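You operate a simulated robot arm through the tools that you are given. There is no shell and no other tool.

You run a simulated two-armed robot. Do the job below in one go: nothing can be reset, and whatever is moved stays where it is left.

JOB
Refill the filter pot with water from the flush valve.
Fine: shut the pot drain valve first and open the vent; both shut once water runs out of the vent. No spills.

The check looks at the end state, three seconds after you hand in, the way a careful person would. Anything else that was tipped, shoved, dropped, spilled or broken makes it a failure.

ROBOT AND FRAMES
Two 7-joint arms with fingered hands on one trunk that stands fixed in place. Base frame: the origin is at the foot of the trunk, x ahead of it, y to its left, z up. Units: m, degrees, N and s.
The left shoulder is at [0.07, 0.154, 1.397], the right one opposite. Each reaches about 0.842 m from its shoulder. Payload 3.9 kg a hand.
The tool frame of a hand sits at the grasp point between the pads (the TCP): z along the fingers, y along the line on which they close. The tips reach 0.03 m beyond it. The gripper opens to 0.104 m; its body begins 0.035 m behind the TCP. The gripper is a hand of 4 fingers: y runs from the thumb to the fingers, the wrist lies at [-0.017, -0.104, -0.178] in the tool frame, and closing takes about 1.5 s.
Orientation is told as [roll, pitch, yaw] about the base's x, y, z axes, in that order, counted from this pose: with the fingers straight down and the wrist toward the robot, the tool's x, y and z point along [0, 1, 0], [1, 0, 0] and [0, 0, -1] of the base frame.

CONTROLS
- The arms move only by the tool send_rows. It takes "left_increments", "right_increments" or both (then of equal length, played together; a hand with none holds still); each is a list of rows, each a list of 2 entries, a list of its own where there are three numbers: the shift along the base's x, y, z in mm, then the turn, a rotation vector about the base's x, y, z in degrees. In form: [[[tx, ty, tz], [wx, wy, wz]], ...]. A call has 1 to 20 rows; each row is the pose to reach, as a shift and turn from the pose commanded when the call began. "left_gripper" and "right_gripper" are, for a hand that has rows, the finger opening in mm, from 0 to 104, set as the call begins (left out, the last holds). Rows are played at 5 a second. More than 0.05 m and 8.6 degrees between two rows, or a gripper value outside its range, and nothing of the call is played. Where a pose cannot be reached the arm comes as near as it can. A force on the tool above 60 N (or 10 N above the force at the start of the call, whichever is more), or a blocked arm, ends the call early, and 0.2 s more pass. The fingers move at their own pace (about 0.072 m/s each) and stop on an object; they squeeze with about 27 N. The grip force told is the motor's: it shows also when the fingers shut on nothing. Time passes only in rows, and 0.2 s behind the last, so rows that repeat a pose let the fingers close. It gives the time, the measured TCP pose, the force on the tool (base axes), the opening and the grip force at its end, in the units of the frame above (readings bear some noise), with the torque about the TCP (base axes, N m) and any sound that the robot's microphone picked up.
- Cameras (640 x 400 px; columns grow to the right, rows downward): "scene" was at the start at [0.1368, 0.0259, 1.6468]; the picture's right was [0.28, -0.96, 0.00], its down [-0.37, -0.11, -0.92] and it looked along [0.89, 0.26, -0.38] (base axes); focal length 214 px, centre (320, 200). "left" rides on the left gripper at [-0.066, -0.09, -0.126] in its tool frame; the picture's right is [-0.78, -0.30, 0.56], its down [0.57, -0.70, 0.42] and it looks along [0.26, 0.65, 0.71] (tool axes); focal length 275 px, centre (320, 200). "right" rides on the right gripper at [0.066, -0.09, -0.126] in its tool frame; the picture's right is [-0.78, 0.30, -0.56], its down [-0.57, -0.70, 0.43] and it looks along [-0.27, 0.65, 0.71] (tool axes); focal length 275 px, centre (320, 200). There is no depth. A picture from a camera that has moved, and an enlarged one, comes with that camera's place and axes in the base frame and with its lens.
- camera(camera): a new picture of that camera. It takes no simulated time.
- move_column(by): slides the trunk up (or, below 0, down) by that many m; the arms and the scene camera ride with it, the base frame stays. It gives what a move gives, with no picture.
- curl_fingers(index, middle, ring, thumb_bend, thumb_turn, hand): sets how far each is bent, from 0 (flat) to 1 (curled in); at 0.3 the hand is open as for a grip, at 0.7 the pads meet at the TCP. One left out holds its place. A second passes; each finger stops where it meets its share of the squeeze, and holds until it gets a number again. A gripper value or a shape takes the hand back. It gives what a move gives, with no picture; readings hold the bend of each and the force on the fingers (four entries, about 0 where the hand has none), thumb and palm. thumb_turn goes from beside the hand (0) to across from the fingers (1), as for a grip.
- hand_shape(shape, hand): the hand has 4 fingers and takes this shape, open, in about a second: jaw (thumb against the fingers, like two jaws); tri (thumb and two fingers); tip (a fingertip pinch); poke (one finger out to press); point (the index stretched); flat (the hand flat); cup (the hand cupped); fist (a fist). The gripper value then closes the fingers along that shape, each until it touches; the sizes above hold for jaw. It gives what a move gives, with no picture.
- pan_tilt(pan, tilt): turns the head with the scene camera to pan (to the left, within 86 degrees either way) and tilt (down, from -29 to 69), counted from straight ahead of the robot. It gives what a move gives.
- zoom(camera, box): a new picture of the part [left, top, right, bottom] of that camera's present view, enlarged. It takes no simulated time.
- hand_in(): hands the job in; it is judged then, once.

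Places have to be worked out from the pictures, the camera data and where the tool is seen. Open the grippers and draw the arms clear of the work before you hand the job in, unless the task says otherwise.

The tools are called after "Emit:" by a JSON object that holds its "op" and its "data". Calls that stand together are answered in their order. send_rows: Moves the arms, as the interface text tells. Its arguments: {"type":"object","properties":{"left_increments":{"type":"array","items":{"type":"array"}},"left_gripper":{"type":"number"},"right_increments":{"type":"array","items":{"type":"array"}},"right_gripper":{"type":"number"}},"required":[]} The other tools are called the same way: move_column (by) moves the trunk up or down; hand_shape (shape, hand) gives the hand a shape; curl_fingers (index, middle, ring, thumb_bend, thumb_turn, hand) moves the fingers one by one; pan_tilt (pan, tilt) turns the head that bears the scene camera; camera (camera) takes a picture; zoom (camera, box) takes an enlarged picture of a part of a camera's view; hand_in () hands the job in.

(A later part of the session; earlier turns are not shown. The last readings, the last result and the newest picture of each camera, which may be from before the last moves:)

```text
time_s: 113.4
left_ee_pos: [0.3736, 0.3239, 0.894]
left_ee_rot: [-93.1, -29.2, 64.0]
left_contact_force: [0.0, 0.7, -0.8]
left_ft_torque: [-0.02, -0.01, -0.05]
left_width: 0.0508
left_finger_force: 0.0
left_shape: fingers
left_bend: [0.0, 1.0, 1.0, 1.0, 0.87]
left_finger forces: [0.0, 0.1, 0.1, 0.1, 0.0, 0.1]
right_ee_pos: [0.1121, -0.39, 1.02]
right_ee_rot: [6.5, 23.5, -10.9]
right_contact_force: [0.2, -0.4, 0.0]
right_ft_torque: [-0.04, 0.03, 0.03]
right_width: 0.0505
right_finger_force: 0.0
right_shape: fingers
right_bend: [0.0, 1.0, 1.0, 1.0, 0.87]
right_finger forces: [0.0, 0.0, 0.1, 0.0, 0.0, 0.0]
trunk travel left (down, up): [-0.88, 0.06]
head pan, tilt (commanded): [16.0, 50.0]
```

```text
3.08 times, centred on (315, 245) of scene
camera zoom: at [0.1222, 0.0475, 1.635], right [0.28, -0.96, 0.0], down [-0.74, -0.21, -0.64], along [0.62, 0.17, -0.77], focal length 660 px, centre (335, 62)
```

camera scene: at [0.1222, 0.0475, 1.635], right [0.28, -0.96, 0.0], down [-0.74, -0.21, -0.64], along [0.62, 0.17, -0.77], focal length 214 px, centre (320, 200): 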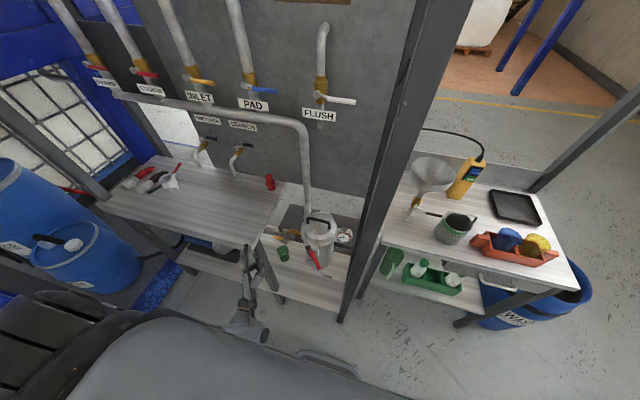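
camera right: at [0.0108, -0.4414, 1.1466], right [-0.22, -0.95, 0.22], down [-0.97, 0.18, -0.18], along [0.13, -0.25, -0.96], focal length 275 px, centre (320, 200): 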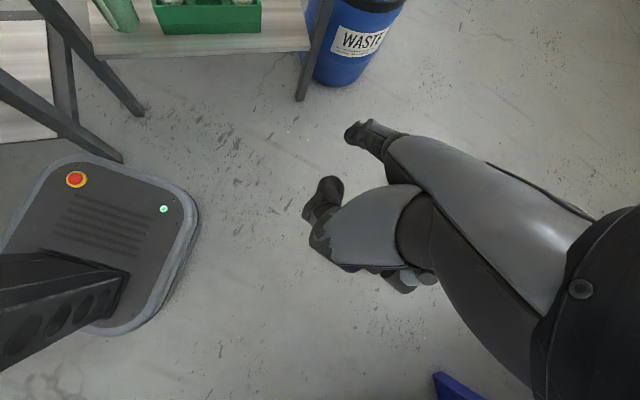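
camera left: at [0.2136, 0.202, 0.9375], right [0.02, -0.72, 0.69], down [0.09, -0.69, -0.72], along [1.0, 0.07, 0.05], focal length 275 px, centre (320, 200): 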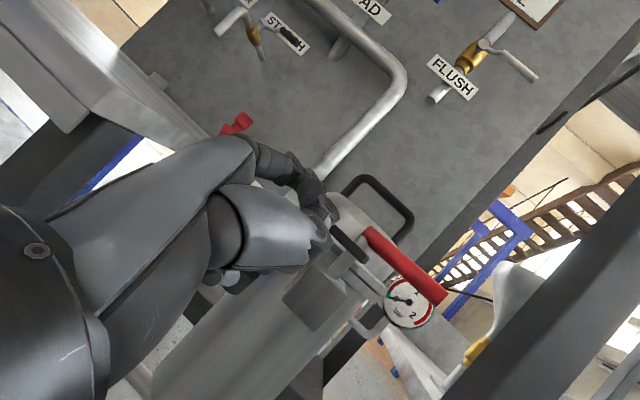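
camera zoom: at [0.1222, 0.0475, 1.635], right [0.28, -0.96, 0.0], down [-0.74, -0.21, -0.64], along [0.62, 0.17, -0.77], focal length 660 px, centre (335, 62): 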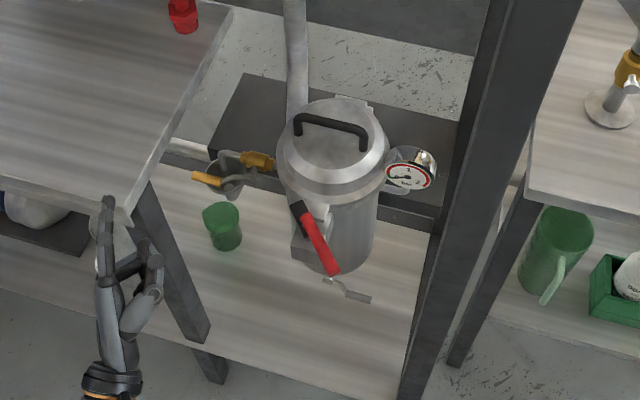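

The body stands straight again. The drain is still shut, the vent open, but the red clamp lever has been swung about 40° to the right and will need to go back. First I re-sync the commanded poses with where the hands really are.

Emit:
{"op": "send_rows", "data": {"left_increments": [[[-5, 49, -10], [0, 0, 0]], [[-8, 95, -18], [0, 0, 0]], [[-8, 120, -23], [0, 0, 0]], [[-8, 120, -23], [0, 0, 0]]], "right_increments": [[[-5, 35, -5], [0, 0, 0]], [[-10, 70, -10], [0, 0, 0]], [[-10, 72, -11], [0, 0, 0]], [[-10, 72, -11], [0, 0, 0]]]}}

Emit:
{"op": "camera", "data": {"camera": "scene"}}

Emit:
{"op": "camera", "data": {"camera": "left"}}

```text
refused: row 1 steps farther than a row can; nothing moved
```

```text
taken
camera scene: at [0.1222, 0.0475, 1.635], right [0.28, -0.96, 0.0], down [-0.74, -0.21, -0.64], along [0.62, 0.17, -0.77], focal length 214 px, centre (320, 200)
```

scene: 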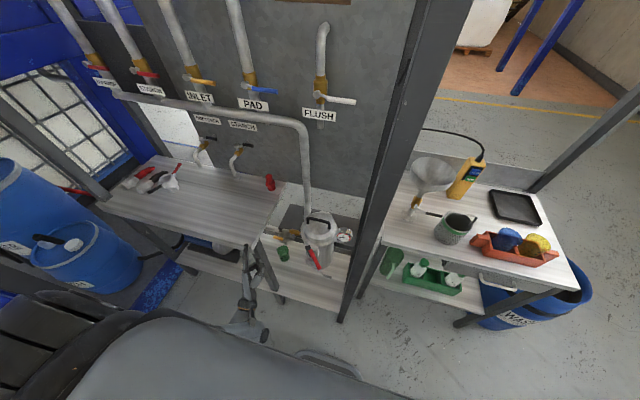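

```text
taken
camera left: at [0.2106, 0.2828, 0.9034], right [0.17, -0.81, 0.56], down [0.26, -0.51, -0.82], along [0.95, 0.29, 0.12], focal length 275 px, centre (320, 200)
```

left: 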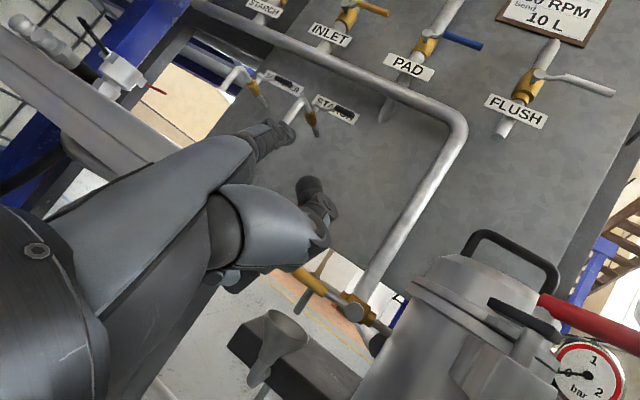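

One row was a hair too long; I resend with shorter steps.

Emit:
{"op": "send_rows", "data": {"left_increments": [[[-4, 46, -8], [0, 0, 0]], [[-8, 90, -16], [0, 0, 0]], [[-8, 120, -23], [0, 0, 0]], [[-8, 120, -23], [0, 0, 0]]], "right_increments": [[[-5, 35, -5], [0, 0, 0]], [[-10, 70, -10], [0, 0, 0]], [[-10, 72, -11], [0, 0, 0]], [[-10, 72, -11], [0, 0, 0]]]}}

Emit:
{"op": "camera", "data": {"camera": "scene"}}

Emit:
{"op": "camera", "data": {"camera": "left"}}

```text
time_s: 113.7
left_ee_pos: [0.3722, 0.3152, 0.8936]
left_ee_rot: [-93.0, -29.6, 63.8]
left_contact_force: [-0.1, -0.2, -0.2]
left_ft_torque: [0.04, -0.02, 0.0]
left_width: 0.0502
left_finger_force: 0.1
left_shape: fingers
left_bend: [0.0, 1.0, 1.0, 1.0, 0.87]
left_finger forces: [0.0, 0.0, 0.1, 0.0, 0.0, 0.0]
right_ee_pos: [0.1058, -0.4058, 1.0157]
right_ee_rot: [6.6, 24.0, -10.9]
right_contact_force: [0.1, -1.3, -0.4]
right_ft_torque: [0.04, 0.01, -0.04]
right_width: 0.0505
right_finger_force: 0.0
right_shape: fingers
right_bend: [0.0, 1.0, 1.0, 1.0, 0.87]
right_finger forces: [0.0, 0.1, 0.0, 0.0, 0.0, 0.0]
trunk travel left (down, up): [-0.88, 0.06]
head pan, tilt (commanded): [16.0, 50.0]
stopped in row 1 (right hand): the arm was blocked; the commanded pose is now the measured one
```

```text
taken
camera scene: at [0.1209, 0.0388, 1.6353], right [0.28, -0.96, 0.0], down [-0.74, -0.21, -0.64], along [0.62, 0.18, -0.77], focal length 214 px, centre (320, 200)
```

scene: 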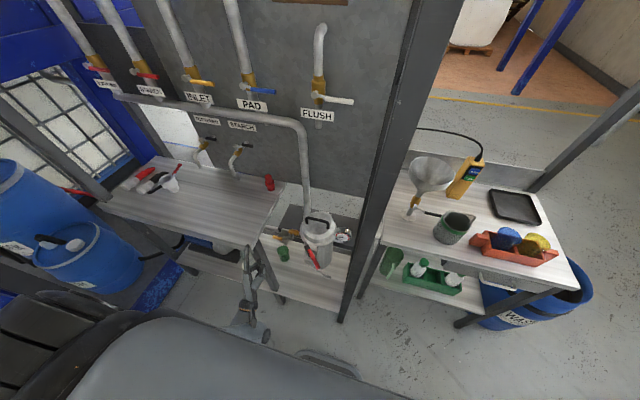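

```text
taken
camera left: at [0.2087, 0.2748, 0.9015], right [0.17, -0.82, 0.55], down [0.26, -0.5, -0.83], along [0.95, 0.29, 0.12], focal length 275 px, centre (320, 200)
```

left: 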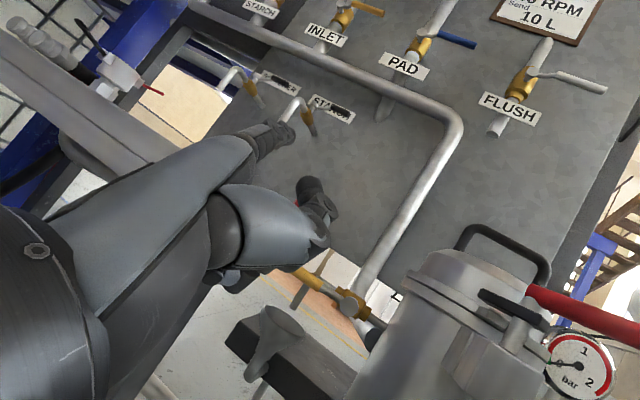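

The robot answers calmly now. I bring the left hand back to a straight, forward-pointing pose, drawn back clear of everything.

Emit:
{"op": "send_rows", "data": {"left_increments": [[[-14, -2, 0], [3.8, 5, -2.7]], [[-28, -4, 0], [7.6, 10, -5.4]], [[-42, -6, -1], [11.4, 15, -8.1]], [[-56, -8, -2], [15.1, 20, -10.8]], [[-70, -10, -3], [18.9, 25, -13.5]], [[-82, -15, -4], [22.7, 30, -16.2]], [[-82, -15, -4], [22.7, 30, -16.2]]]}}

Emit:
{"op": "camera", "data": {"camera": "scene"}}

Emit:
{"op": "camera", "data": {"camera": "left"}}

```text
time_s: 114.1
left_ee_pos: [0.3677, 0.2964, 0.8913]
left_ee_rot: [-90.5, -29.9, 61.6]
left_contact_force: [-0.6, 0.4, 0.0]
left_ft_torque: [0.02, -0.02, -0.05]
left_width: 0.0505
left_finger_force: 0.1
left_shape: fingers
left_bend: [0.0, 1.0, 1.0, 1.0, 0.87]
left_finger forces: [0.1, 0.0, 0.0, 0.0, 0.0, 0.0]
right_ee_pos: [0.1055, -0.4243, 1.0174]
right_ee_rot: [6.2, 24.0, -11.2]
right_contact_force: [1.3, 0.0, 0.8]
right_ft_torque: [-0.04, 0.02, -0.02]
right_width: 0.0505
right_finger_force: 0.1
right_shape: fingers
right_bend: [0.0, 1.0, 1.0, 1.0, 0.87]
right_finger forces: [0.0, 0.0, 0.0, 0.1, 0.1, 0.0]
trunk travel left (down, up): [-0.88, 0.06]
head pan, tilt (commanded): [16.0, 50.0]
stopped in row 1 (right hand): the arm was blocked; the commanded pose is now the measured one
```

```text
taken
camera scene: at [0.1215, 0.0467, 1.6351], right [0.28, -0.96, 0.0], down [-0.74, -0.21, -0.64], along [0.62, 0.18, -0.77], focal length 214 px, centre (320, 200)
```

scene: 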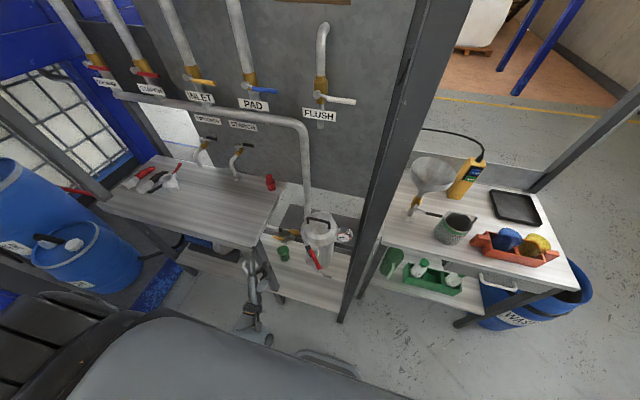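

```text
taken
camera left: at [0.2039, 0.2583, 0.905], right [0.18, -0.83, 0.53], down [0.22, -0.49, -0.84], along [0.96, 0.27, 0.1], focal length 275 px, centre (320, 200)
```

left: 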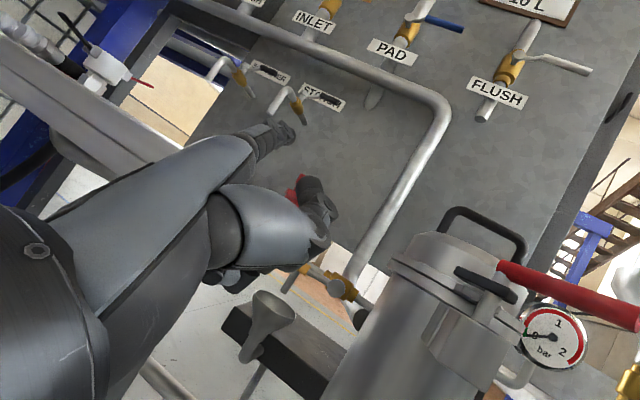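

The base still sways by a centimetre or two and that trips the guard. I give it a few more seconds to come fully to rest.

Emit:
{"op": "pan_tilt", "data": {"pan": 30, "tilt": 50}}

Emit:
{"op": "pan_tilt", "data": {"pan": 10, "tilt": 50}}

Emit:
{"op": "pan_tilt", "data": {"pan": 30, "tilt": 50}}

Emit:
{"op": "pan_tilt", "data": {"pan": 16, "tilt": 50}}

Emit:
{"op": "camera", "data": {"camera": "scene"}}

```text
time_s: 114.8
left_ee_pos: [0.3673, 0.2946, 0.8918]
left_ee_rot: [-90.3, -29.9, 61.4]
left_contact_force: [-0.1, 0.6, 0.2]
left_ft_torque: [-0.02, -0.03, 0.01]
left_width: 0.0505
left_finger_force: 0.0
left_shape: fingers
left_bend: [0.0, 1.0, 1.0, 1.0, 0.87]
left_finger forces: [0.0, 0.0, 0.1, 0.1, 0.0, 0.0]
right_ee_pos: [0.1051, -0.4254, 1.0172]
right_ee_rot: [6.4, 23.9, -10.9]
right_contact_force: [0.5, 1.1, -0.2]
right_ft_torque: [-0.01, 0.01, -0.02]
right_width: 0.0502
right_finger_force: 0.0
right_shape: fingers
right_bend: [0.0, 1.0, 1.0, 1.0, 0.87]
right_finger forces: [0.0, 0.1, 0.1, 0.1, 0.0, 0.0]
trunk travel left (down, up): [-0.88, 0.06]
head pan, tilt (commanded): [30.0, 50.0]
```

```text
time_s: 115.7
left_ee_pos: [0.3666, 0.293, 0.8912]
left_ee_rot: [-90.4, -30.0, 61.4]
left_contact_force: [0.6, 1.0, -0.2]
left_ft_torque: [0.0, 0.02, -0.02]
left_width: 0.0505
left_finger_force: 0.0
left_shape: fingers
left_bend: [0.0, 1.0, 1.0, 1.0, 0.87]
left_finger forces: [0.0, 0.0, 0.0, 0.1, 0.1, 0.1]
right_ee_pos: [0.1072, -0.4265, 1.0167]
right_ee_rot: [6.4, 24.0, -11.0]
right_contact_force: [0.1, -0.3, 0.2]
right_ft_torque: [0.02, 0.01, 0.04]
right_width: 0.0507
right_finger_force: 0.1
right_shape: fingers
right_bend: [0.0, 1.0, 1.0, 1.0, 0.87]
right_finger forces: [0.0, 0.0, 0.0, 0.0, 0.1, 0.0]
trunk travel left (down, up): [-0.88, 0.06]
head pan, tilt (commanded): [10.0, 50.0]
```

```text
time_s: 116.5
left_ee_pos: [0.3674, 0.2929, 0.8913]
left_ee_rot: [-90.3, -29.9, 61.3]
left_contact_force: [0.6, 0.1, -0.5]
left_ft_torque: [-0.01, -0.03, 0.03]
left_width: 0.0507
left_finger_force: 0.1
left_shape: fingers
left_bend: [0.0, 1.0, 1.0, 1.0, 0.87]
left_finger forces: [0.0, 0.0, 0.1, 0.1, 0.1, 0.0]
right_ee_pos: [0.1062, -0.4255, 1.0169]
right_ee_rot: [6.4, 23.9, -10.9]
right_contact_force: [0.1, -0.3, -0.7]
right_ft_torque: [-0.02, 0.01, -0.04]
right_width: 0.0506
right_finger_force: 0.0
right_shape: fingers
right_bend: [0.0, 1.0, 1.0, 1.0, 0.87]
right_finger forces: [0.1, 0.1, 0.0, 0.0, 0.0, 0.1]
trunk travel left (down, up): [-0.88, 0.06]
head pan, tilt (commanded): [30.0, 50.0]
```

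```text
time_s: 117.2
left_ee_pos: [0.367, 0.2932, 0.892]
left_ee_rot: [-90.3, -29.9, 61.5]
left_contact_force: [0.1, -0.8, -0.4]
left_ft_torque: [0.04, 0.01, -0.01]
left_width: 0.0507
left_finger_force: 0.0
left_shape: fingers
left_bend: [0.0, 1.0, 1.0, 1.0, 0.87]
left_finger forces: [0.1, 0.1, 0.0, 0.0, 0.1, 0.0]
right_ee_pos: [0.1062, -0.4262, 1.0171]
right_ee_rot: [6.5, 23.9, -11.0]
right_contact_force: [0.0, -0.4, -0.2]
right_ft_torque: [-0.04, -0.01, 0.0]
right_width: 0.0503
right_finger_force: 0.1
right_shape: fingers
right_bend: [0.0, 1.0, 1.0, 1.0, 0.87]
right_finger forces: [0.1, 0.0, 0.0, 0.1, 0.0, 0.0]
trunk travel left (down, up): [-0.88, 0.06]
head pan, tilt (commanded): [16.0, 50.0]
```

```text
taken
camera scene: at [0.1217, 0.0432, 1.6351], right [0.28, -0.96, 0.0], down [-0.74, -0.21, -0.64], along [0.62, 0.18, -0.77], focal length 214 px, centre (320, 200)
```

scene: 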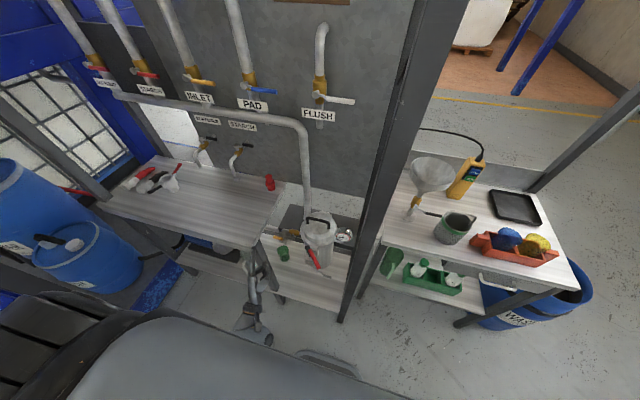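

All is still now. I send one neutral row to re-sync the commanded poses with the hands at rest.

Emit:
{"op": "send_rows", "data": {"right_increments": [[[0, 0, 0], [0, 0, 0]], [[0, 0, 0], [0, 0, 0]]]}}

Emit:
{"op": "send_rows", "data": {"right_increments": [[[0, 0, 0], [0, 0, 0]], [[0, 0, 0], [0, 0, 0]]]}}

```text
time_s: 117.6
left_ee_pos: [0.3672, 0.2703, 0.8917]
left_ee_rot: [-90.1, -30.0, 61.4]
left_contact_force: [-0.8, -0.1, 0.0]
left_ft_torque: [-0.02, 0.0, 0.0]
left_width: 0.0506
left_finger_force: 0.1
left_shape: fingers
left_bend: [0.0, 1.0, 1.0, 1.0, 0.87]
left_finger forces: [0.1, 0.0, 0.0, 0.0, 0.1, 0.0]
right_ee_pos: [0.1063, -0.4501, 1.015]
right_ee_rot: [6.4, 24.0, -11.1]
right_contact_force: [0.5, -0.4, 0.1]
right_ft_torque: [0.02, 0.02, -0.02]
right_width: 0.0505
right_finger_force: 0.1
right_shape: fingers
right_bend: [0.0, 1.0, 1.0, 1.0, 0.87]
right_finger forces: [0.0, 0.1, 0.0, 0.0, 0.0, 0.1]
trunk travel left (down, up): [-0.88, 0.06]
head pan, tilt (commanded): [16.0, 50.0]
stopped in row 1 (right hand): the arm was blocked; the commanded pose is now the measured one
```

```text
time_s: 117.9
left_ee_pos: [0.3666, 0.2478, 0.8918]
left_ee_rot: [-90.3, -29.9, 61.5]
left_contact_force: [-0.6, -0.3, 0.5]
left_ft_torque: [0.0, 0.02, 0.0]
left_width: 0.0505
left_finger_force: 0.0
left_shape: fingers
left_bend: [0.0, 1.0, 1.0, 1.0, 0.87]
left_finger forces: [0.1, 0.0, 0.0, 0.0, 0.1, 0.1]
right_ee_pos: [0.1055, -0.4715, 1.0167]
right_ee_rot: [6.3, 24.0, -11.0]
right_contact_force: [0.2, -1.0, -0.5]
right_ft_torque: [0.0, 0.01, -0.02]
right_width: 0.0504
right_finger_force: 0.0
right_shape: fingers
right_bend: [0.0, 1.0, 1.0, 1.0, 0.87]
right_finger forces: [0.1, 0.0, 0.0, 0.0, 0.0, 0.0]
trunk travel left (down, up): [-0.88, 0.06]
head pan, tilt (commanded): [16.0, 50.0]
stopped in row 1 (right hand): the arm was blocked; the commanded pose is now the measured one
```

Each neutral row shifts both hands 2.2 cm to the right: the base stands about 2.2 cm left of its place, and the guard sees that as blocked. I check the exact offset now.

Emit:
{"op": "camera", "data": {"camera": "scene"}}

Emit:
{"op": "camera", "data": {"camera": "right"}}

```text
taken
camera scene: at [0.1217, 0.043, 1.6351], right [0.28, -0.96, 0.0], down [-0.74, -0.21, -0.64], along [0.62, 0.18, -0.77], focal length 214 px, centre (320, 200)
```

scene: 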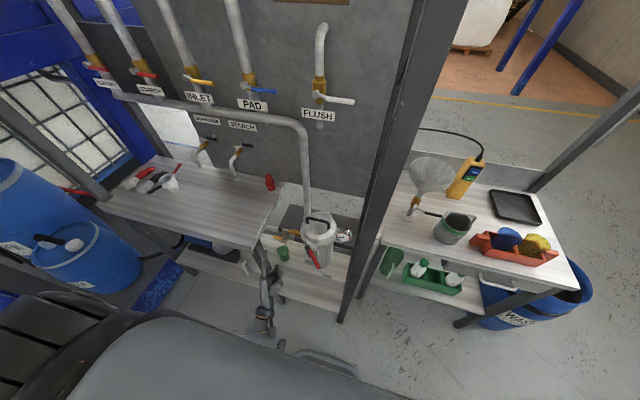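

```text
taken
camera right: at [0.0873, -0.4163, 1.1734], right [0.29, -0.91, 0.31], down [-0.92, -0.35, -0.16], along [0.25, -0.24, -0.94], focal length 275 px, centre (320, 200)
```

right: 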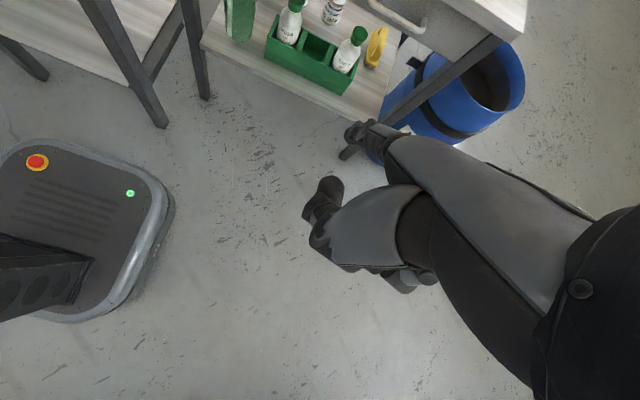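

The base rests 2.2 cm to the left of its nominal spot. I test how far a single firm sideways row actually carries the hands under these conditions, in free space.

Emit:
{"op": "send_rows", "data": {"left_increments": [[[0, 49, 0], [0, 0, 0]], [[0, 98, 0], [0, 0, 0]]], "right_increments": [[[0, 49, 0], [0, 0, 0]], [[0, 98, 0], [0, 0, 0]]]}}

Emit:
{"op": "camera", "data": {"camera": "scene"}}

```text
time_s: 118.4
left_ee_pos: [0.3661, 0.2879, 0.8915]
left_ee_rot: [-90.4, -29.9, 61.5]
left_contact_force: [-1.4, 1.4, -0.6]
left_ft_torque: [0.07, -0.02, -0.02]
left_width: 0.0507
left_finger_force: 0.1
left_shape: fingers
left_bend: [0.0, 1.0, 1.0, 1.0, 0.87]
left_finger forces: [0.0, 0.1, 0.0, 0.1, 0.0, 0.0]
right_ee_pos: [0.0848, -0.4401, 1.0191]
right_ee_rot: [4.6, 26.1, -12.2]
right_contact_force: [-0.3, -0.8, 0.2]
right_ft_torque: [-0.01, 0.01, -0.01]
right_width: 0.0505
right_finger_force: 0.1
right_shape: fingers
right_bend: [0.0, 1.0, 1.0, 1.0, 0.87]
right_finger forces: [0.1, 0.0, 0.0, 0.0, 0.0, 0.0]
trunk travel left (down, up): [-0.88, 0.06]
head pan, tilt (commanded): [16.0, 50.0]
stopped in row 2 (right hand): the arm was blocked; the commanded pose is now the measured one
```

```text
taken
camera scene: at [0.1195, 0.0472, 1.6353], right [0.28, -0.96, 0.0], down [-0.74, -0.21, -0.64], along [0.62, 0.18, -0.77], focal length 214 px, centre (320, 200)
```

scene: 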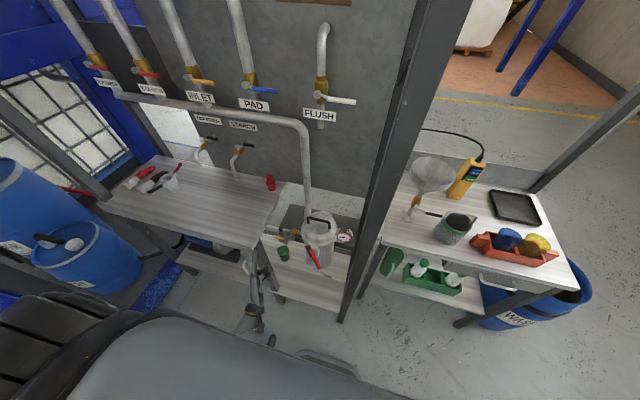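

That call ran longer; it was the right arm that stopped it, being folded too tightly near its own shoulder. I stretch the right arm forward into free space, left hand holding.

Emit:
{"op": "send_rows", "data": {"right_increments": [[[40, -5, -10], [0, 0, 0]], [[80, -10, -20], [0, 0, 0]], [[120, -15, -30], [0, 0, 0]], [[160, -20, -40], [0, 0, 0]], [[180, -25, -50], [0, 0, 0]]]}}

Emit:
{"op": "camera", "data": {"camera": "scene"}}

```text
time_s: 118.7
left_ee_pos: [0.3695, 0.2589, 0.8915]
left_ee_rot: [-90.1, -30.0, 61.2]
left_contact_force: [0.5, 0.8, 0.8]
left_ft_torque: [0.0, -0.01, 0.01]
left_width: 0.0506
left_finger_force: 0.1
left_shape: fingers
left_bend: [0.0, 1.0, 1.0, 1.0, 0.87]
left_finger forces: [0.0, 0.1, 0.0, 0.0, 0.0, 0.0]
right_ee_pos: [0.1049, -0.4675, 1.0114]
right_ee_rot: [5.1, 26.2, -12.1]
right_contact_force: [0.6, 0.6, 0.1]
right_ft_torque: [0.03, 0.01, 0.02]
right_width: 0.0503
right_finger_force: 0.1
right_shape: fingers
right_bend: [0.0, 1.0, 1.0, 1.0, 0.87]
right_finger forces: [0.0, 0.0, 0.0, 0.0, 0.1, 0.0]
trunk travel left (down, up): [-0.88, 0.06]
head pan, tilt (commanded): [16.0, 50.0]
stopped in row 1 (right hand): the arm was blocked; the commanded pose is now the measured one
```

```text
taken
camera scene: at [0.1255, 0.0395, 1.6348], right [0.28, -0.96, 0.0], down [-0.74, -0.21, -0.64], along [0.62, 0.18, -0.77], focal length 214 px, centre (320, 200)
```

scene: 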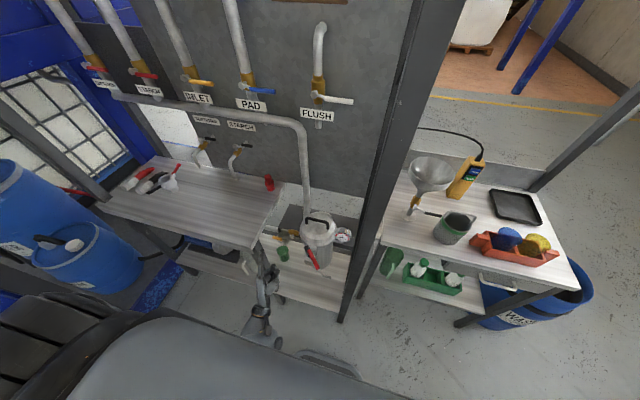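

I try a different sync: both hands get a constant +22 mm sideways, which should make the target equal to where they really are.

Emit:
{"op": "send_rows", "data": {"left_increments": [[[0, 21, 0], [0, 0, 0]], [[0, 21, 0], [0, 0, 0]], [[0, 21, 0], [0, 0, 0]]], "right_increments": [[[0, 21, 0], [0, 0, 0]], [[0, 21, 0], [0, 0, 0]], [[0, 21, 0], [0, 0, 0]]]}}

Emit:
{"op": "camera", "data": {"camera": "scene"}}

```text
time_s: 119.0
left_ee_pos: [0.3663, 0.2485, 0.891]
left_ee_rot: [-90.5, -29.9, 61.5]
left_contact_force: [-0.4, 0.5, 0.1]
left_ft_torque: [-0.02, 0.01, -0.03]
left_width: 0.0504
left_finger_force: 0.0
left_shape: fingers
left_bend: [0.0, 1.0, 1.0, 1.0, 0.87]
left_finger forces: [0.0, 0.0, 0.0, 0.0, 0.0, 0.0]
right_ee_pos: [0.1013, -0.4804, 1.0128]
right_ee_rot: [4.8, 25.8, -12.3]
right_contact_force: [-0.2, -0.7, -0.4]
right_ft_torque: [0.0, 0.01, 0.0]
right_width: 0.0505
right_finger_force: 0.0
right_shape: fingers
right_bend: [0.0, 1.0, 1.0, 1.0, 0.87]
right_finger forces: [0.1, 0.0, 0.0, 0.0, 0.0, 0.0]
trunk travel left (down, up): [-0.88, 0.06]
head pan, tilt (commanded): [16.0, 50.0]
stopped in row 1 (right hand): the arm was blocked; the commanded pose is now the measured one
```

```text
taken
camera scene: at [0.1195, 0.0449, 1.6353], right [0.28, -0.96, 0.0], down [-0.74, -0.21, -0.64], along [0.62, 0.18, -0.77], focal length 214 px, centre (320, 200)
```

scene: 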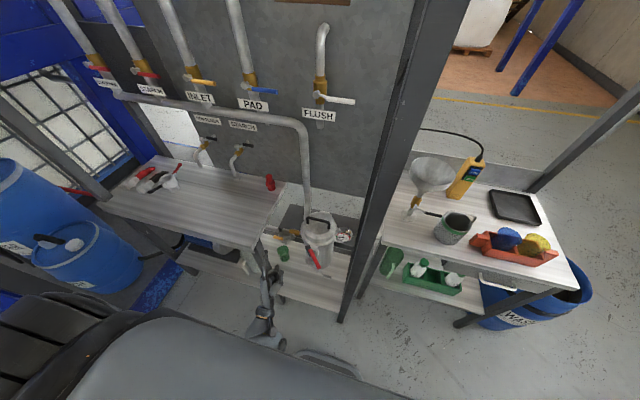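

The guard trips on the mismatch itself. Motion to the left lasted longer, so I move the right arm forward-left-up in longer rows, away from its folded corner, while the left just counters its drift.

Emit:
{"op": "send_rows", "data": {"left_increments": [[[0, 22, 0], [0, 0, 0]], [[0, 30, 0], [0, 0, 0]], [[0, 38, 0], [0, 0, 0]], [[0, 46, 0], [0, 0, 0]]], "right_increments": [[[34, 20, 29], [0, 0, 0]], [[68, 40, 58], [0, 0, 0]], [[102, 60, 87], [0, 0, 0]], [[136, 80, 116], [0, 0, 0]]]}}

```text
time_s: 120.0
left_ee_pos: [0.3671, 0.2927, 0.8915]
left_ee_rot: [-90.5, -30.0, 61.5]
left_contact_force: [-0.3, 0.5, -0.7]
left_ft_torque: [0.01, 0.02, -0.02]
left_width: 0.0503
left_finger_force: 0.0
left_shape: fingers
left_bend: [0.0, 1.0, 1.0, 1.0, 0.87]
left_finger forces: [0.0, 0.1, 0.1, 0.0, 0.0, 0.1]
right_ee_pos: [0.1963, -0.4257, 1.0929]
right_ee_rot: [4.9, 25.8, -12.3]
right_contact_force: [0.3, 0.3, 0.0]
right_ft_torque: [0.01, 0.04, 0.03]
right_width: 0.0507
right_finger_force: 0.0
right_shape: fingers
right_bend: [0.0, 1.0, 1.0, 1.0, 0.87]
right_finger forces: [0.0, 0.0, 0.0, 0.0, 0.0, 0.0]
right hand out of reach, approached as far as the arm can: row 3, 4
trunk travel left (down, up): [-0.88, 0.06]
head pan, tilt (commanded): [16.0, 50.0]
```

That went through fully, with no drift. I check the base offset again.

Emit:
{"op": "send_rows", "data": {"left_increments": [[[0, 0, 0], [0, 0, 0]], [[0, 0, 0], [0, 0, 0]]]}}

Emit:
{"op": "camera", "data": {"camera": "scene"}}

```text
time_s: 120.7
left_ee_pos: [0.3679, 0.2933, 0.8908]
left_ee_rot: [-90.4, -30.0, 61.4]
left_contact_force: [0.8, 0.2, 0.3]
left_ft_torque: [0.02, -0.02, 0.02]
left_width: 0.0502
left_finger_force: 0.1
left_shape: fingers
left_bend: [0.0, 1.0, 1.0, 1.0, 0.87]
left_finger forces: [0.1, 0.0, 0.0, 0.0, 0.0, 0.1]
right_ee_pos: [0.1964, -0.4258, 1.0918]
right_ee_rot: [4.9, 25.8, -12.2]
right_contact_force: [-1.0, 0.7, -0.3]
right_ft_torque: [0.01, -0.02, 0.01]
right_width: 0.0501
right_finger_force: 0.0
right_shape: fingers
right_bend: [0.0, 1.0, 1.0, 1.0, 0.87]
right_finger forces: [0.1, 0.0, 0.0, 0.1, 0.0, 0.0]
trunk travel left (down, up): [-0.88, 0.06]
head pan, tilt (commanded): [16.0, 50.0]
```

```text
taken
camera scene: at [0.1213, 0.0426, 1.6352], right [0.28, -0.96, 0.0], down [-0.74, -0.21, -0.64], along [0.62, 0.18, -0.77], focal length 214 px, centre (320, 200)
```

scene: 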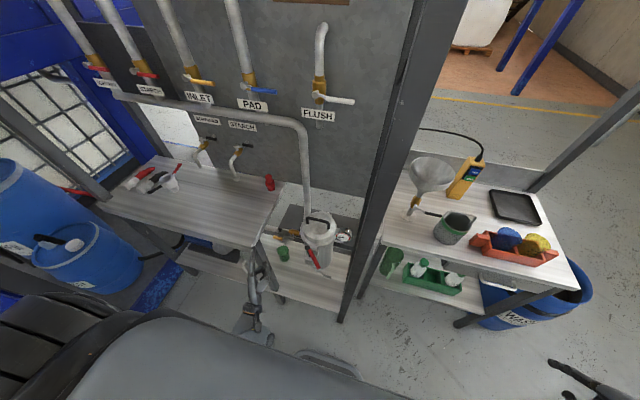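

Control is clean again: no drift, no stop. I turn the left hand back to the straight forward pose while drawing it back a little.

Emit:
{"op": "send_rows", "data": {"left_increments": [[[-10, -2, 0], [3.1, 4.0, -2.1]], [[-20, -4, 0], [6.1, 8.0, -4.3]], [[-30, -6, 0], [9.2, 12.0, -6.4]], [[-40, -8, 0], [12.2, 16.1, -8.6]], [[-50, -10, 0], [15.3, 20.1, -10.7]], [[-60, -12, 0], [18.3, 24.1, -12.9]], [[-68, -13, 0], [21.4, 28.1, -15.0]]]}}

Emit:
{"op": "camera", "data": {"camera": "left"}}

Emit:
{"op": "zoom", "data": {"camera": "scene", "box": [220, 190, 380, 310]}}

```text
time_s: 122.2
left_ee_pos: [0.2994, 0.2802, 0.8912]
left_ee_rot: [-50.9, -24.6, 27.3]
left_contact_force: [0.0, 0.0, -0.2]
left_ft_torque: [0.01, 0.05, 0.04]
left_width: 0.0506
left_finger_force: 0.0
left_shape: fingers
left_bend: [0.0, 1.0, 1.0, 1.0, 0.87]
left_finger forces: [0.0, 0.1, 0.1, 0.0, 0.1, 0.0]
right_ee_pos: [0.1951, -0.4257, 1.0925]
right_ee_rot: [4.8, 25.8, -12.2]
right_contact_force: [0.4, -0.2, 0.6]
right_ft_torque: [-0.03, 0.02, 0.02]
right_width: 0.0506
right_finger_force: 0.1
right_shape: fingers
right_bend: [0.0, 1.0, 1.0, 1.0, 0.87]
right_finger forces: [0.0, 0.0, 0.0, 0.0, 0.0, 0.0]
trunk travel left (down, up): [-0.88, 0.06]
head pan, tilt (commanded): [16.0, 50.0]
```

```text
taken
camera left: at [0.1531, 0.2678, 0.9744], right [0.09, -0.99, 0.1], down [-0.32, -0.13, -0.94], along [0.94, 0.05, -0.33], focal length 275 px, centre (320, 200)
```

left: 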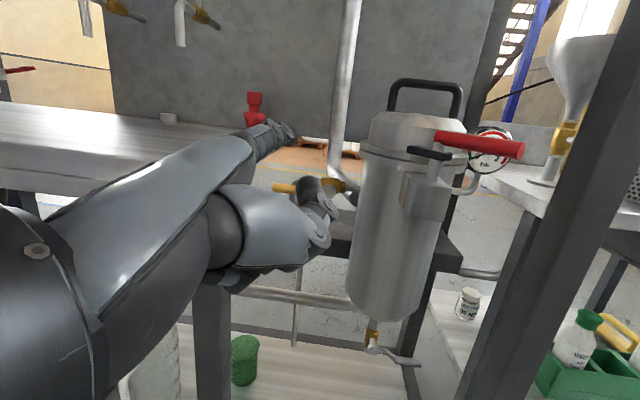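

```text
3.33 times, centred on (300, 250) of scene
camera zoom: at [0.1212, 0.0432, 1.6352], right [0.28, -0.96, 0.0], down [-0.74, -0.21, -0.64], along [0.62, 0.18, -0.77], focal length 715 px, centre (387, 33)
```

zoom: 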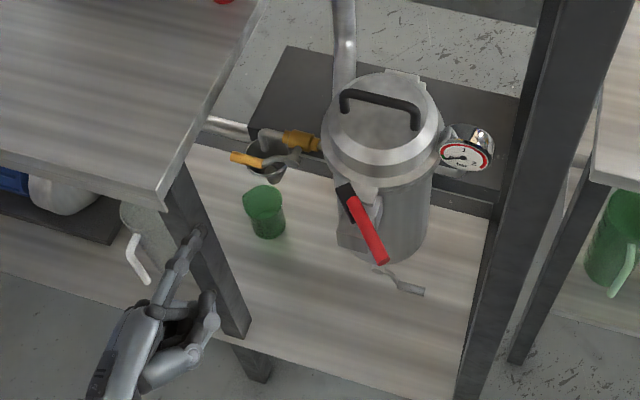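

The left hand is straight again at (0.30, 0.28, 0.89). The clamp lever's tip is at (0.391, 0.122, 0.955); it belongs at about (0.376, 0.170). I pass the finger beneath it to its right side, staying in front.

Emit:
{"op": "send_rows", "data": {"left_increments": [[[0, -20, -25], [5, 0, 0]], [[3, -50, -50], [10, 0, 0]], [[6, -88, -56], [16, 0, 0]], [[9, -128, -56], [22, 0, 0]], [[10, -165, -56], [28, 0, 0]], [[10, -186, -56], [35, 0, 0]], [[10, -188, -30], [35, 0, 0]], [[10, -188, -2], [35, 0, 0]]]}}

Emit:
{"op": "camera", "data": {"camera": "left"}}

Emit:
{"op": "zoom", "data": {"camera": "scene", "box": [240, 190, 400, 310]}}

```text
time_s: 124.2
left_ee_pos: [0.294, 0.1246, 0.8722]
left_ee_rot: [-2.7, -35.2, -3.1]
left_contact_force: [-0.5, 0.1, 0.0]
left_ft_torque: [0.02, 0.01, 0.01]
left_width: 0.0506
left_finger_force: 0.1
left_shape: fingers
left_bend: [0.0, 1.0, 1.0, 1.0, 0.87]
left_finger forces: [0.0, 0.0, 0.0, 0.0, 0.0, 0.0]
right_ee_pos: [0.1962, -0.4479, 1.0921]
right_ee_rot: [4.8, 25.8, -12.3]
right_contact_force: [-0.1, 0.7, 0.2]
right_ft_torque: [0.0, -0.01, -0.01]
right_width: 0.0504
right_finger_force: 0.1
right_shape: fingers
right_bend: [0.0, 1.0, 1.0, 1.0, 0.87]
right_finger forces: [0.0, 0.0, 0.1, 0.0, 0.0, 0.0]
trunk travel left (down, up): [-0.88, 0.06]
head pan, tilt (commanded): [16.0, 50.0]
stopped in row 8 (left hand): the arm was blocked; the commanded pose is now the measured one
```

```text
taken
camera left: at [0.1436, 0.0739, 0.9264], right [0.02, -0.8, -0.6], down [-0.28, 0.57, -0.77], along [0.96, 0.18, -0.22], focal length 275 px, centre (320, 200)
```

left: 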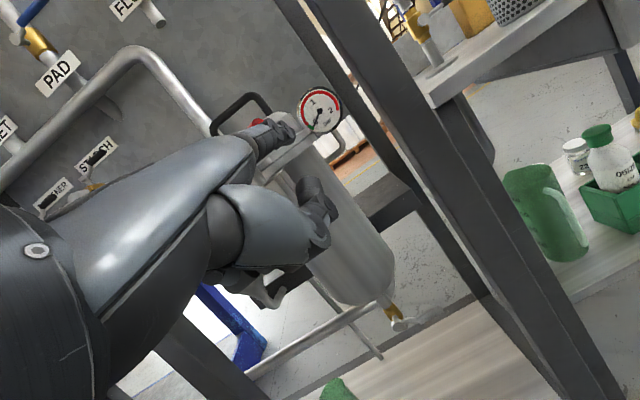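

```text
3.33 times, centred on (320, 250) of scene
camera zoom: at [0.1224, 0.0432, 1.6359], right [0.28, -0.96, 0.0], down [-0.74, -0.21, -0.64], along [0.62, 0.18, -0.77], focal length 715 px, centre (320, 33)
```

zoom: 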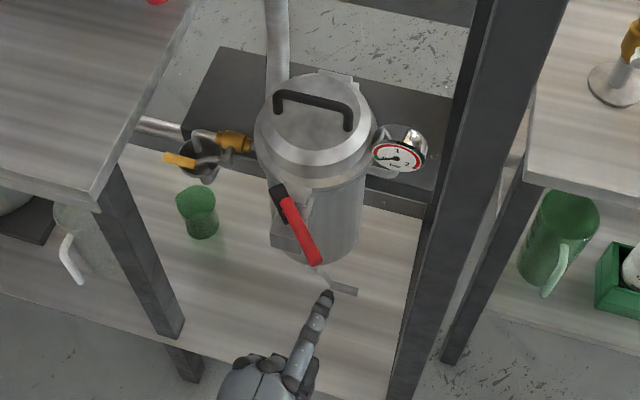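

The arm reached its own body there and stopped short of the last row. I go under the lever instead: lower, forward, then up on its right side.

Emit:
{"op": "send_rows", "data": {"left_increments": [[[5, 5, -15], [0, 0, 0]], [[18, 3, -32], [0, 0, 0]], [[32, 0, -40], [0, 0, 0]], [[46, -3, -40], [0, 0, 0]], [[52, -5, -20], [0, 0, 0]], [[52, -5, 4], [0, 0, 0]], [[52, -5, 17], [0, 0, 0]]]}}

Emit:
{"op": "camera", "data": {"camera": "left"}}

Emit:
{"op": "zoom", "data": {"camera": "scene", "box": [240, 190, 400, 310]}}

```text
time_s: 126.0
left_ee_pos: [0.3216, 0.1221, 0.8686]
left_ee_rot: [3.9, -33.0, -12.7]
left_contact_force: [-0.1, 0.0, 0.1]
left_ft_torque: [0.01, 0.0, 0.0]
left_width: 0.0503
left_finger_force: 0.0
left_shape: fingers
left_bend: [0.0, 1.0, 1.0, 1.0, 0.87]
left_finger forces: [0.0, 0.0, 0.0, 0.1, 0.1, 0.0]
right_ee_pos: [0.1964, -0.4706, 1.0927]
right_ee_rot: [4.8, 25.9, -12.3]
right_contact_force: [0.9, 0.1, 0.7]
right_ft_torque: [0.03, -0.02, 0.02]
right_width: 0.0503
right_finger_force: 0.1
right_shape: fingers
right_bend: [0.0, 1.0, 1.0, 1.0, 0.87]
right_finger forces: [0.1, 0.1, 0.0, 0.0, 0.0, 0.1]
trunk travel left (down, up): [-0.88, 0.06]
head pan, tilt (commanded): [16.0, 50.0]
stopped in row 7 (left hand): the arm was blocked; the commanded pose is now the measured one
```

```text
taken
camera left: at [0.1673, 0.0808, 0.921], right [-0.08, -0.74, -0.67], down [-0.24, 0.67, -0.7], along [0.97, 0.1, -0.23], focal length 275 px, centre (320, 200)
```

left: 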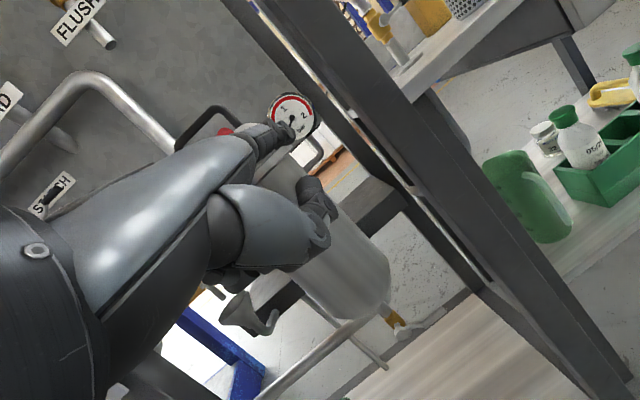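

```text
3.33 times, centred on (320, 250) of scene
camera zoom: at [0.1227, 0.0425, 1.635], right [0.28, -0.96, 0.0], down [-0.74, -0.21, -0.64], along [0.62, 0.18, -0.77], focal length 715 px, centre (320, 33)
```

zoom: 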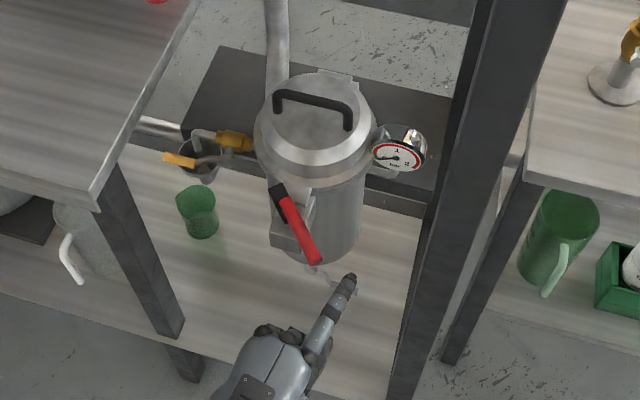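

The finger is now just right of the lever's tip (0.393, 0.084) but 2 cm too low, and the arm itself can't rise there. I lift with the trunk instead.

Emit:
{"op": "move_column", "data": {"by": 0.023}}

Emit:
{"op": "zoom", "data": {"camera": "scene", "box": [260, 210, 360, 290]}}

Emit:
{"op": "camera", "data": {"camera": "left"}}

```text
time_s: 126.7
left_ee_pos: [0.3189, 0.1217, 0.8895]
left_ee_rot: [3.7, -33.0, -12.6]
left_contact_force: [-0.4, -0.3, 0.7]
left_ft_torque: [0.04, -0.01, 0.0]
left_width: 0.0503
left_finger_force: 0.1
left_shape: fingers
left_bend: [0.0, 1.0, 1.0, 1.0, 0.87]
left_finger forces: [0.0, 0.1, 0.1, 0.0, 0.0, 0.1]
right_ee_pos: [0.1973, -0.47, 1.1154]
right_ee_rot: [4.8, 25.9, -12.2]
right_contact_force: [0.2, 0.1, 0.4]
right_ft_torque: [0.02, 0.04, 0.0]
right_width: 0.0505
right_finger_force: 0.1
right_shape: fingers
right_bend: [0.0, 1.0, 1.0, 1.0, 0.87]
right_finger forces: [0.0, 0.0, 0.0, 0.0, 0.1, 0.1]
trunk travel left (down, up): [-0.903, 0.037]
head pan, tilt (commanded): [16.0, 50.0]
```

```text
5.00 times, centred on (310, 250) of scene
camera zoom: at [0.1218, 0.0425, 1.6582], right [0.28, -0.96, 0.0], down [-0.74, -0.21, -0.64], along [0.62, 0.18, -0.77], focal length 1072 px, centre (370, -50)
```

zoom: 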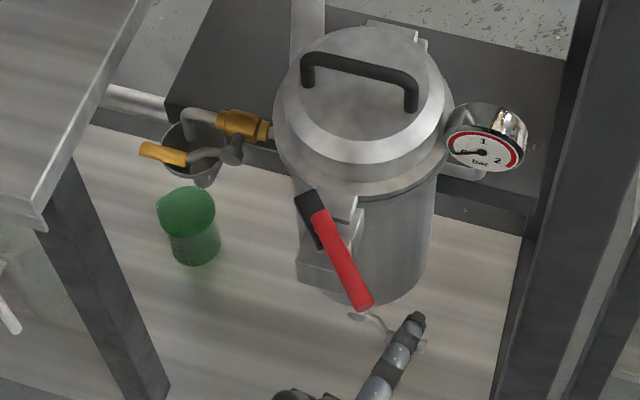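

```text
taken
camera left: at [0.1653, 0.08, 0.9444], right [-0.08, -0.74, -0.67], down [-0.24, 0.67, -0.71], along [0.97, 0.1, -0.23], focal length 275 px, centre (320, 200)
```

left: 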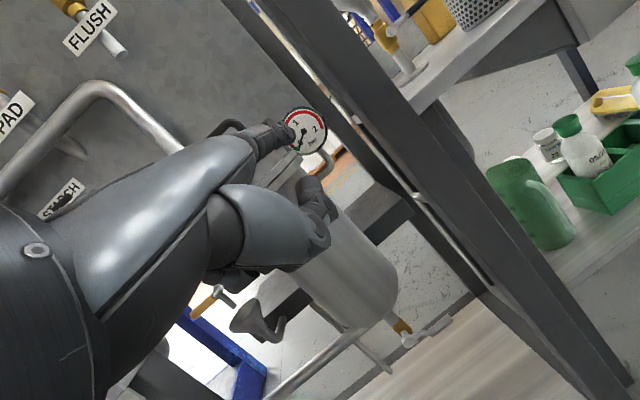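

The finger is level with the lever now, on its right. I move slightly forward for overlap and sweep left to swing the lever back.

Emit:
{"op": "send_rows", "data": {"left_increments": [[[10, 20, 0], [0, 0, 0]], [[22, 22, 0], [0, 0, 0]], [[24, 36, 0], [0, 0, 0]], [[24, 50, 0], [0, 0, 0]], [[24, 64, 0], [0, 0, 0]], [[22, 76, 0], [0, 0, 0]], [[20, 86, 0], [0, 0, 0]]]}}

Emit:
{"op": "zoom", "data": {"camera": "scene", "box": [260, 210, 360, 290]}}

Emit:
{"op": "camera", "data": {"camera": "left"}}

```text
time_s: 127.8
left_ee_pos: [0.3412, 0.1361, 0.8876]
left_ee_rot: [1.6, -32.3, -10.4]
left_contact_force: [0.6, -0.7, -0.2]
left_ft_torque: [0.04, 0.02, -0.02]
left_width: 0.0503
left_finger_force: 0.0
left_shape: fingers
left_bend: [0.0, 1.0, 1.0, 1.0, 0.87]
left_finger forces: [0.0, 0.0, 0.0, 0.0, 0.0, 0.0]
right_ee_pos: [0.2033, -0.4916, 1.1152]
right_ee_rot: [4.9, 25.9, -11.6]
right_contact_force: [0.4, -0.4, 0.8]
right_ft_torque: [-0.01, 0.03, 0.0]
right_width: 0.0507
right_finger_force: 0.1
right_shape: fingers
right_bend: [0.0, 1.0, 1.0, 1.0, 0.87]
right_finger forces: [0.0, 0.0, 0.0, 0.1, 0.0, 0.0]
trunk travel left (down, up): [-0.903, 0.037]
head pan, tilt (commanded): [16.0, 50.0]
stopped in row 5 (left hand): the force on the tool passed its limit at 64 N (the readings are from after the stop); the commanded pose is now the measured one
```

```text
5.00 times, centred on (310, 250) of scene
camera zoom: at [0.1233, 0.0388, 1.6581], right [0.28, -0.96, 0.0], down [-0.74, -0.21, -0.64], along [0.62, 0.18, -0.77], focal length 1072 px, centre (370, -50)
```

zoom: 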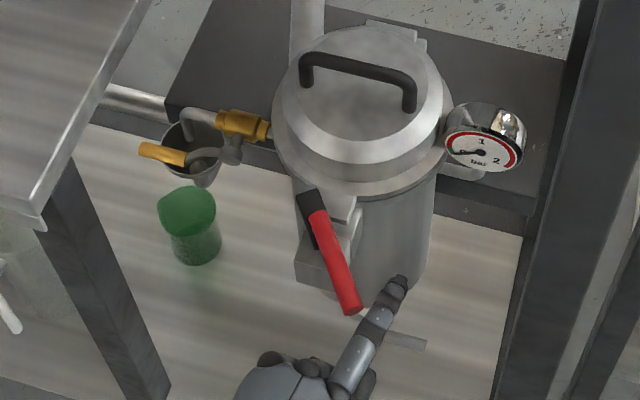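

```text
taken
camera left: at [0.1888, 0.0922, 0.9464], right [-0.08, -0.76, -0.65], down [-0.27, 0.64, -0.72], along [0.96, 0.12, -0.25], focal length 275 px, centre (320, 200)
```

left: 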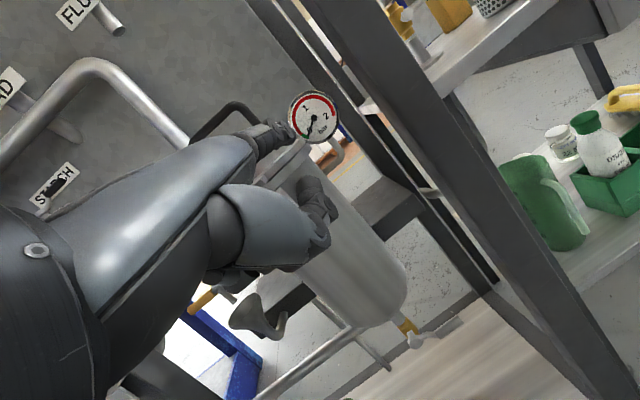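

The lever gave a little (about 5°) before the force limit stopped me; it is stiff. The push also nudged the base back toward its place. I push again a bit brisker.

Emit:
{"op": "send_rows", "data": {"left_increments": [[[0, 30, 0], [0, 0, 0]], [[0, 62, 0], [0, 0, 0]], [[0, 95, 0], [0, 0, 0]]]}}

Emit:
{"op": "zoom", "data": {"camera": "scene", "box": [260, 210, 360, 290]}}

```text
time_s: 128.6
left_ee_pos: [0.347, 0.2317, 0.8925]
left_ee_rot: [0.3, -32.8, -8.9]
left_contact_force: [1.0, 0.2, -0.6]
left_ft_torque: [-0.02, 0.0, -0.02]
left_width: 0.0507
left_finger_force: 0.1
left_shape: fingers
left_bend: [0.0, 1.0, 1.0, 1.0, 0.87]
left_finger forces: [0.0, 0.0, 0.1, 0.0, 0.0, 0.0]
right_ee_pos: [0.204, -0.4864, 1.1175]
right_ee_rot: [4.4, 25.9, -12.0]
right_contact_force: [-0.5, 0.5, 0.8]
right_ft_torque: [-0.07, 0.0, 0.03]
right_width: 0.0506
right_finger_force: 0.0
right_shape: fingers
right_bend: [0.0, 1.0, 1.0, 1.0, 0.87]
right_finger forces: [0.0, 0.0, 0.0, 0.0, 0.0, 0.1]
trunk travel left (down, up): [-0.903, 0.037]
head pan, tilt (commanded): [16.0, 50.0]
```

```text
5.00 times, centred on (310, 250) of scene
camera zoom: at [0.1264, 0.0508, 1.6576], right [0.28, -0.96, 0.0], down [-0.74, -0.22, -0.64], along [0.62, 0.18, -0.77], focal length 1072 px, centre (370, -50)
```

zoom: 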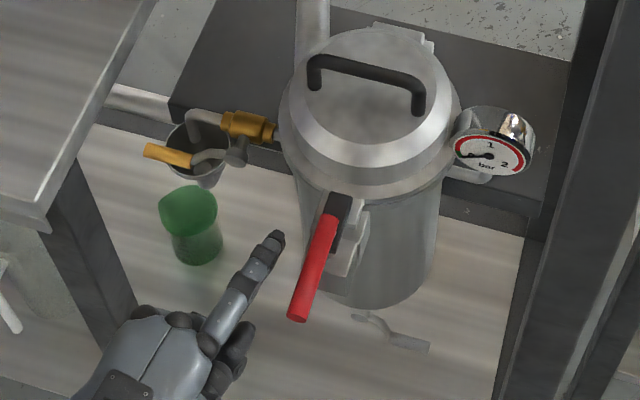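

The clamp lever is back in its original position (tip at (0.375, 0.172)). I let the base settle a moment and check the pot.

Emit:
{"op": "pan_tilt", "data": {"pan": 25, "tilt": 50}}

Emit:
{"op": "pan_tilt", "data": {"pan": 16, "tilt": 50}}

Emit:
{"op": "zoom", "data": {"camera": "scene", "box": [230, 190, 390, 310]}}

Emit:
{"op": "camera", "data": {"camera": "left"}}

```text
time_s: 129.3
left_ee_pos: [0.3463, 0.2271, 0.8907]
left_ee_rot: [0.4, -32.8, -9.2]
left_contact_force: [-0.4, -0.6, -0.5]
left_ft_torque: [-0.02, -0.02, -0.01]
left_width: 0.0505
left_finger_force: 0.1
left_shape: fingers
left_bend: [0.0, 1.0, 1.0, 1.0, 0.87]
left_finger forces: [0.0, 0.0, 0.1, 0.0, 0.1, 0.0]
right_ee_pos: [0.2007, -0.4885, 1.1167]
right_ee_rot: [4.7, 25.9, -12.0]
right_contact_force: [-0.7, -0.5, 0.5]
right_ft_torque: [0.0, 0.0, 0.0]
right_width: 0.0506
right_finger_force: 0.0
right_shape: fingers
right_bend: [0.0, 1.0, 1.0, 1.0, 0.87]
right_finger forces: [0.0, 0.0, 0.1, 0.0, 0.0, 0.0]
trunk travel left (down, up): [-0.903, 0.037]
head pan, tilt (commanded): [25.0, 50.0]
```

```text
time_s: 130.0
left_ee_pos: [0.3444, 0.225, 0.892]
left_ee_rot: [0.5, -32.8, -9.2]
left_contact_force: [0.0, 0.2, -0.3]
left_ft_torque: [-0.01, -0.02, 0.01]
left_width: 0.0509
left_finger_force: 0.0
left_shape: fingers
left_bend: [0.0, 1.0, 1.0, 1.0, 0.87]
left_finger forces: [0.0, 0.0, 0.0, 0.1, 0.0, 0.0]
right_ee_pos: [0.1986, -0.4902, 1.1144]
right_ee_rot: [4.8, 25.7, -11.9]
right_contact_force: [-0.2, 0.0, 0.2]
right_ft_torque: [-0.03, -0.04, -0.01]
right_width: 0.0507
right_finger_force: 0.0
right_shape: fingers
right_bend: [0.0, 1.0, 1.0, 1.0, 0.87]
right_finger forces: [0.1, 0.0, 0.0, 0.1, 0.0, 0.0]
trunk travel left (down, up): [-0.903, 0.037]
head pan, tilt (commanded): [16.0, 50.0]
```

```text
3.33 times, centred on (310, 250) of scene
camera zoom: at [0.1214, 0.0435, 1.6582], right [0.28, -0.96, 0.0], down [-0.74, -0.21, -0.64], along [0.62, 0.18, -0.77], focal length 715 px, centre (353, 33)
```

zoom: 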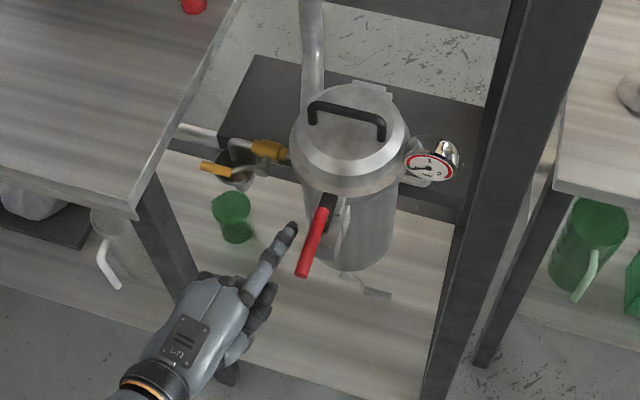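

```text
taken
camera left: at [0.1926, 0.1816, 0.9498], right [-0.07, -0.77, -0.63], down [-0.26, 0.63, -0.73], along [0.96, 0.12, -0.25], focal length 275 px, centre (320, 200)
```

left: 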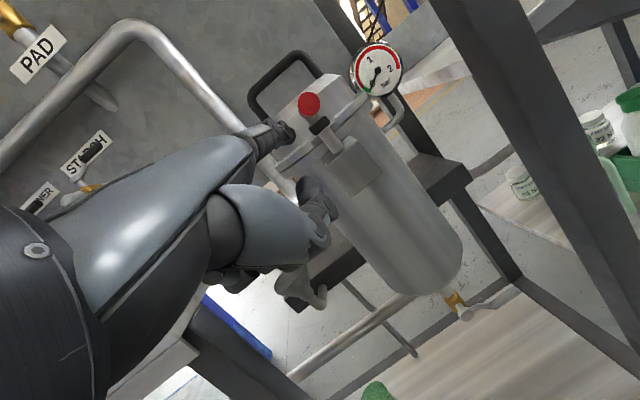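

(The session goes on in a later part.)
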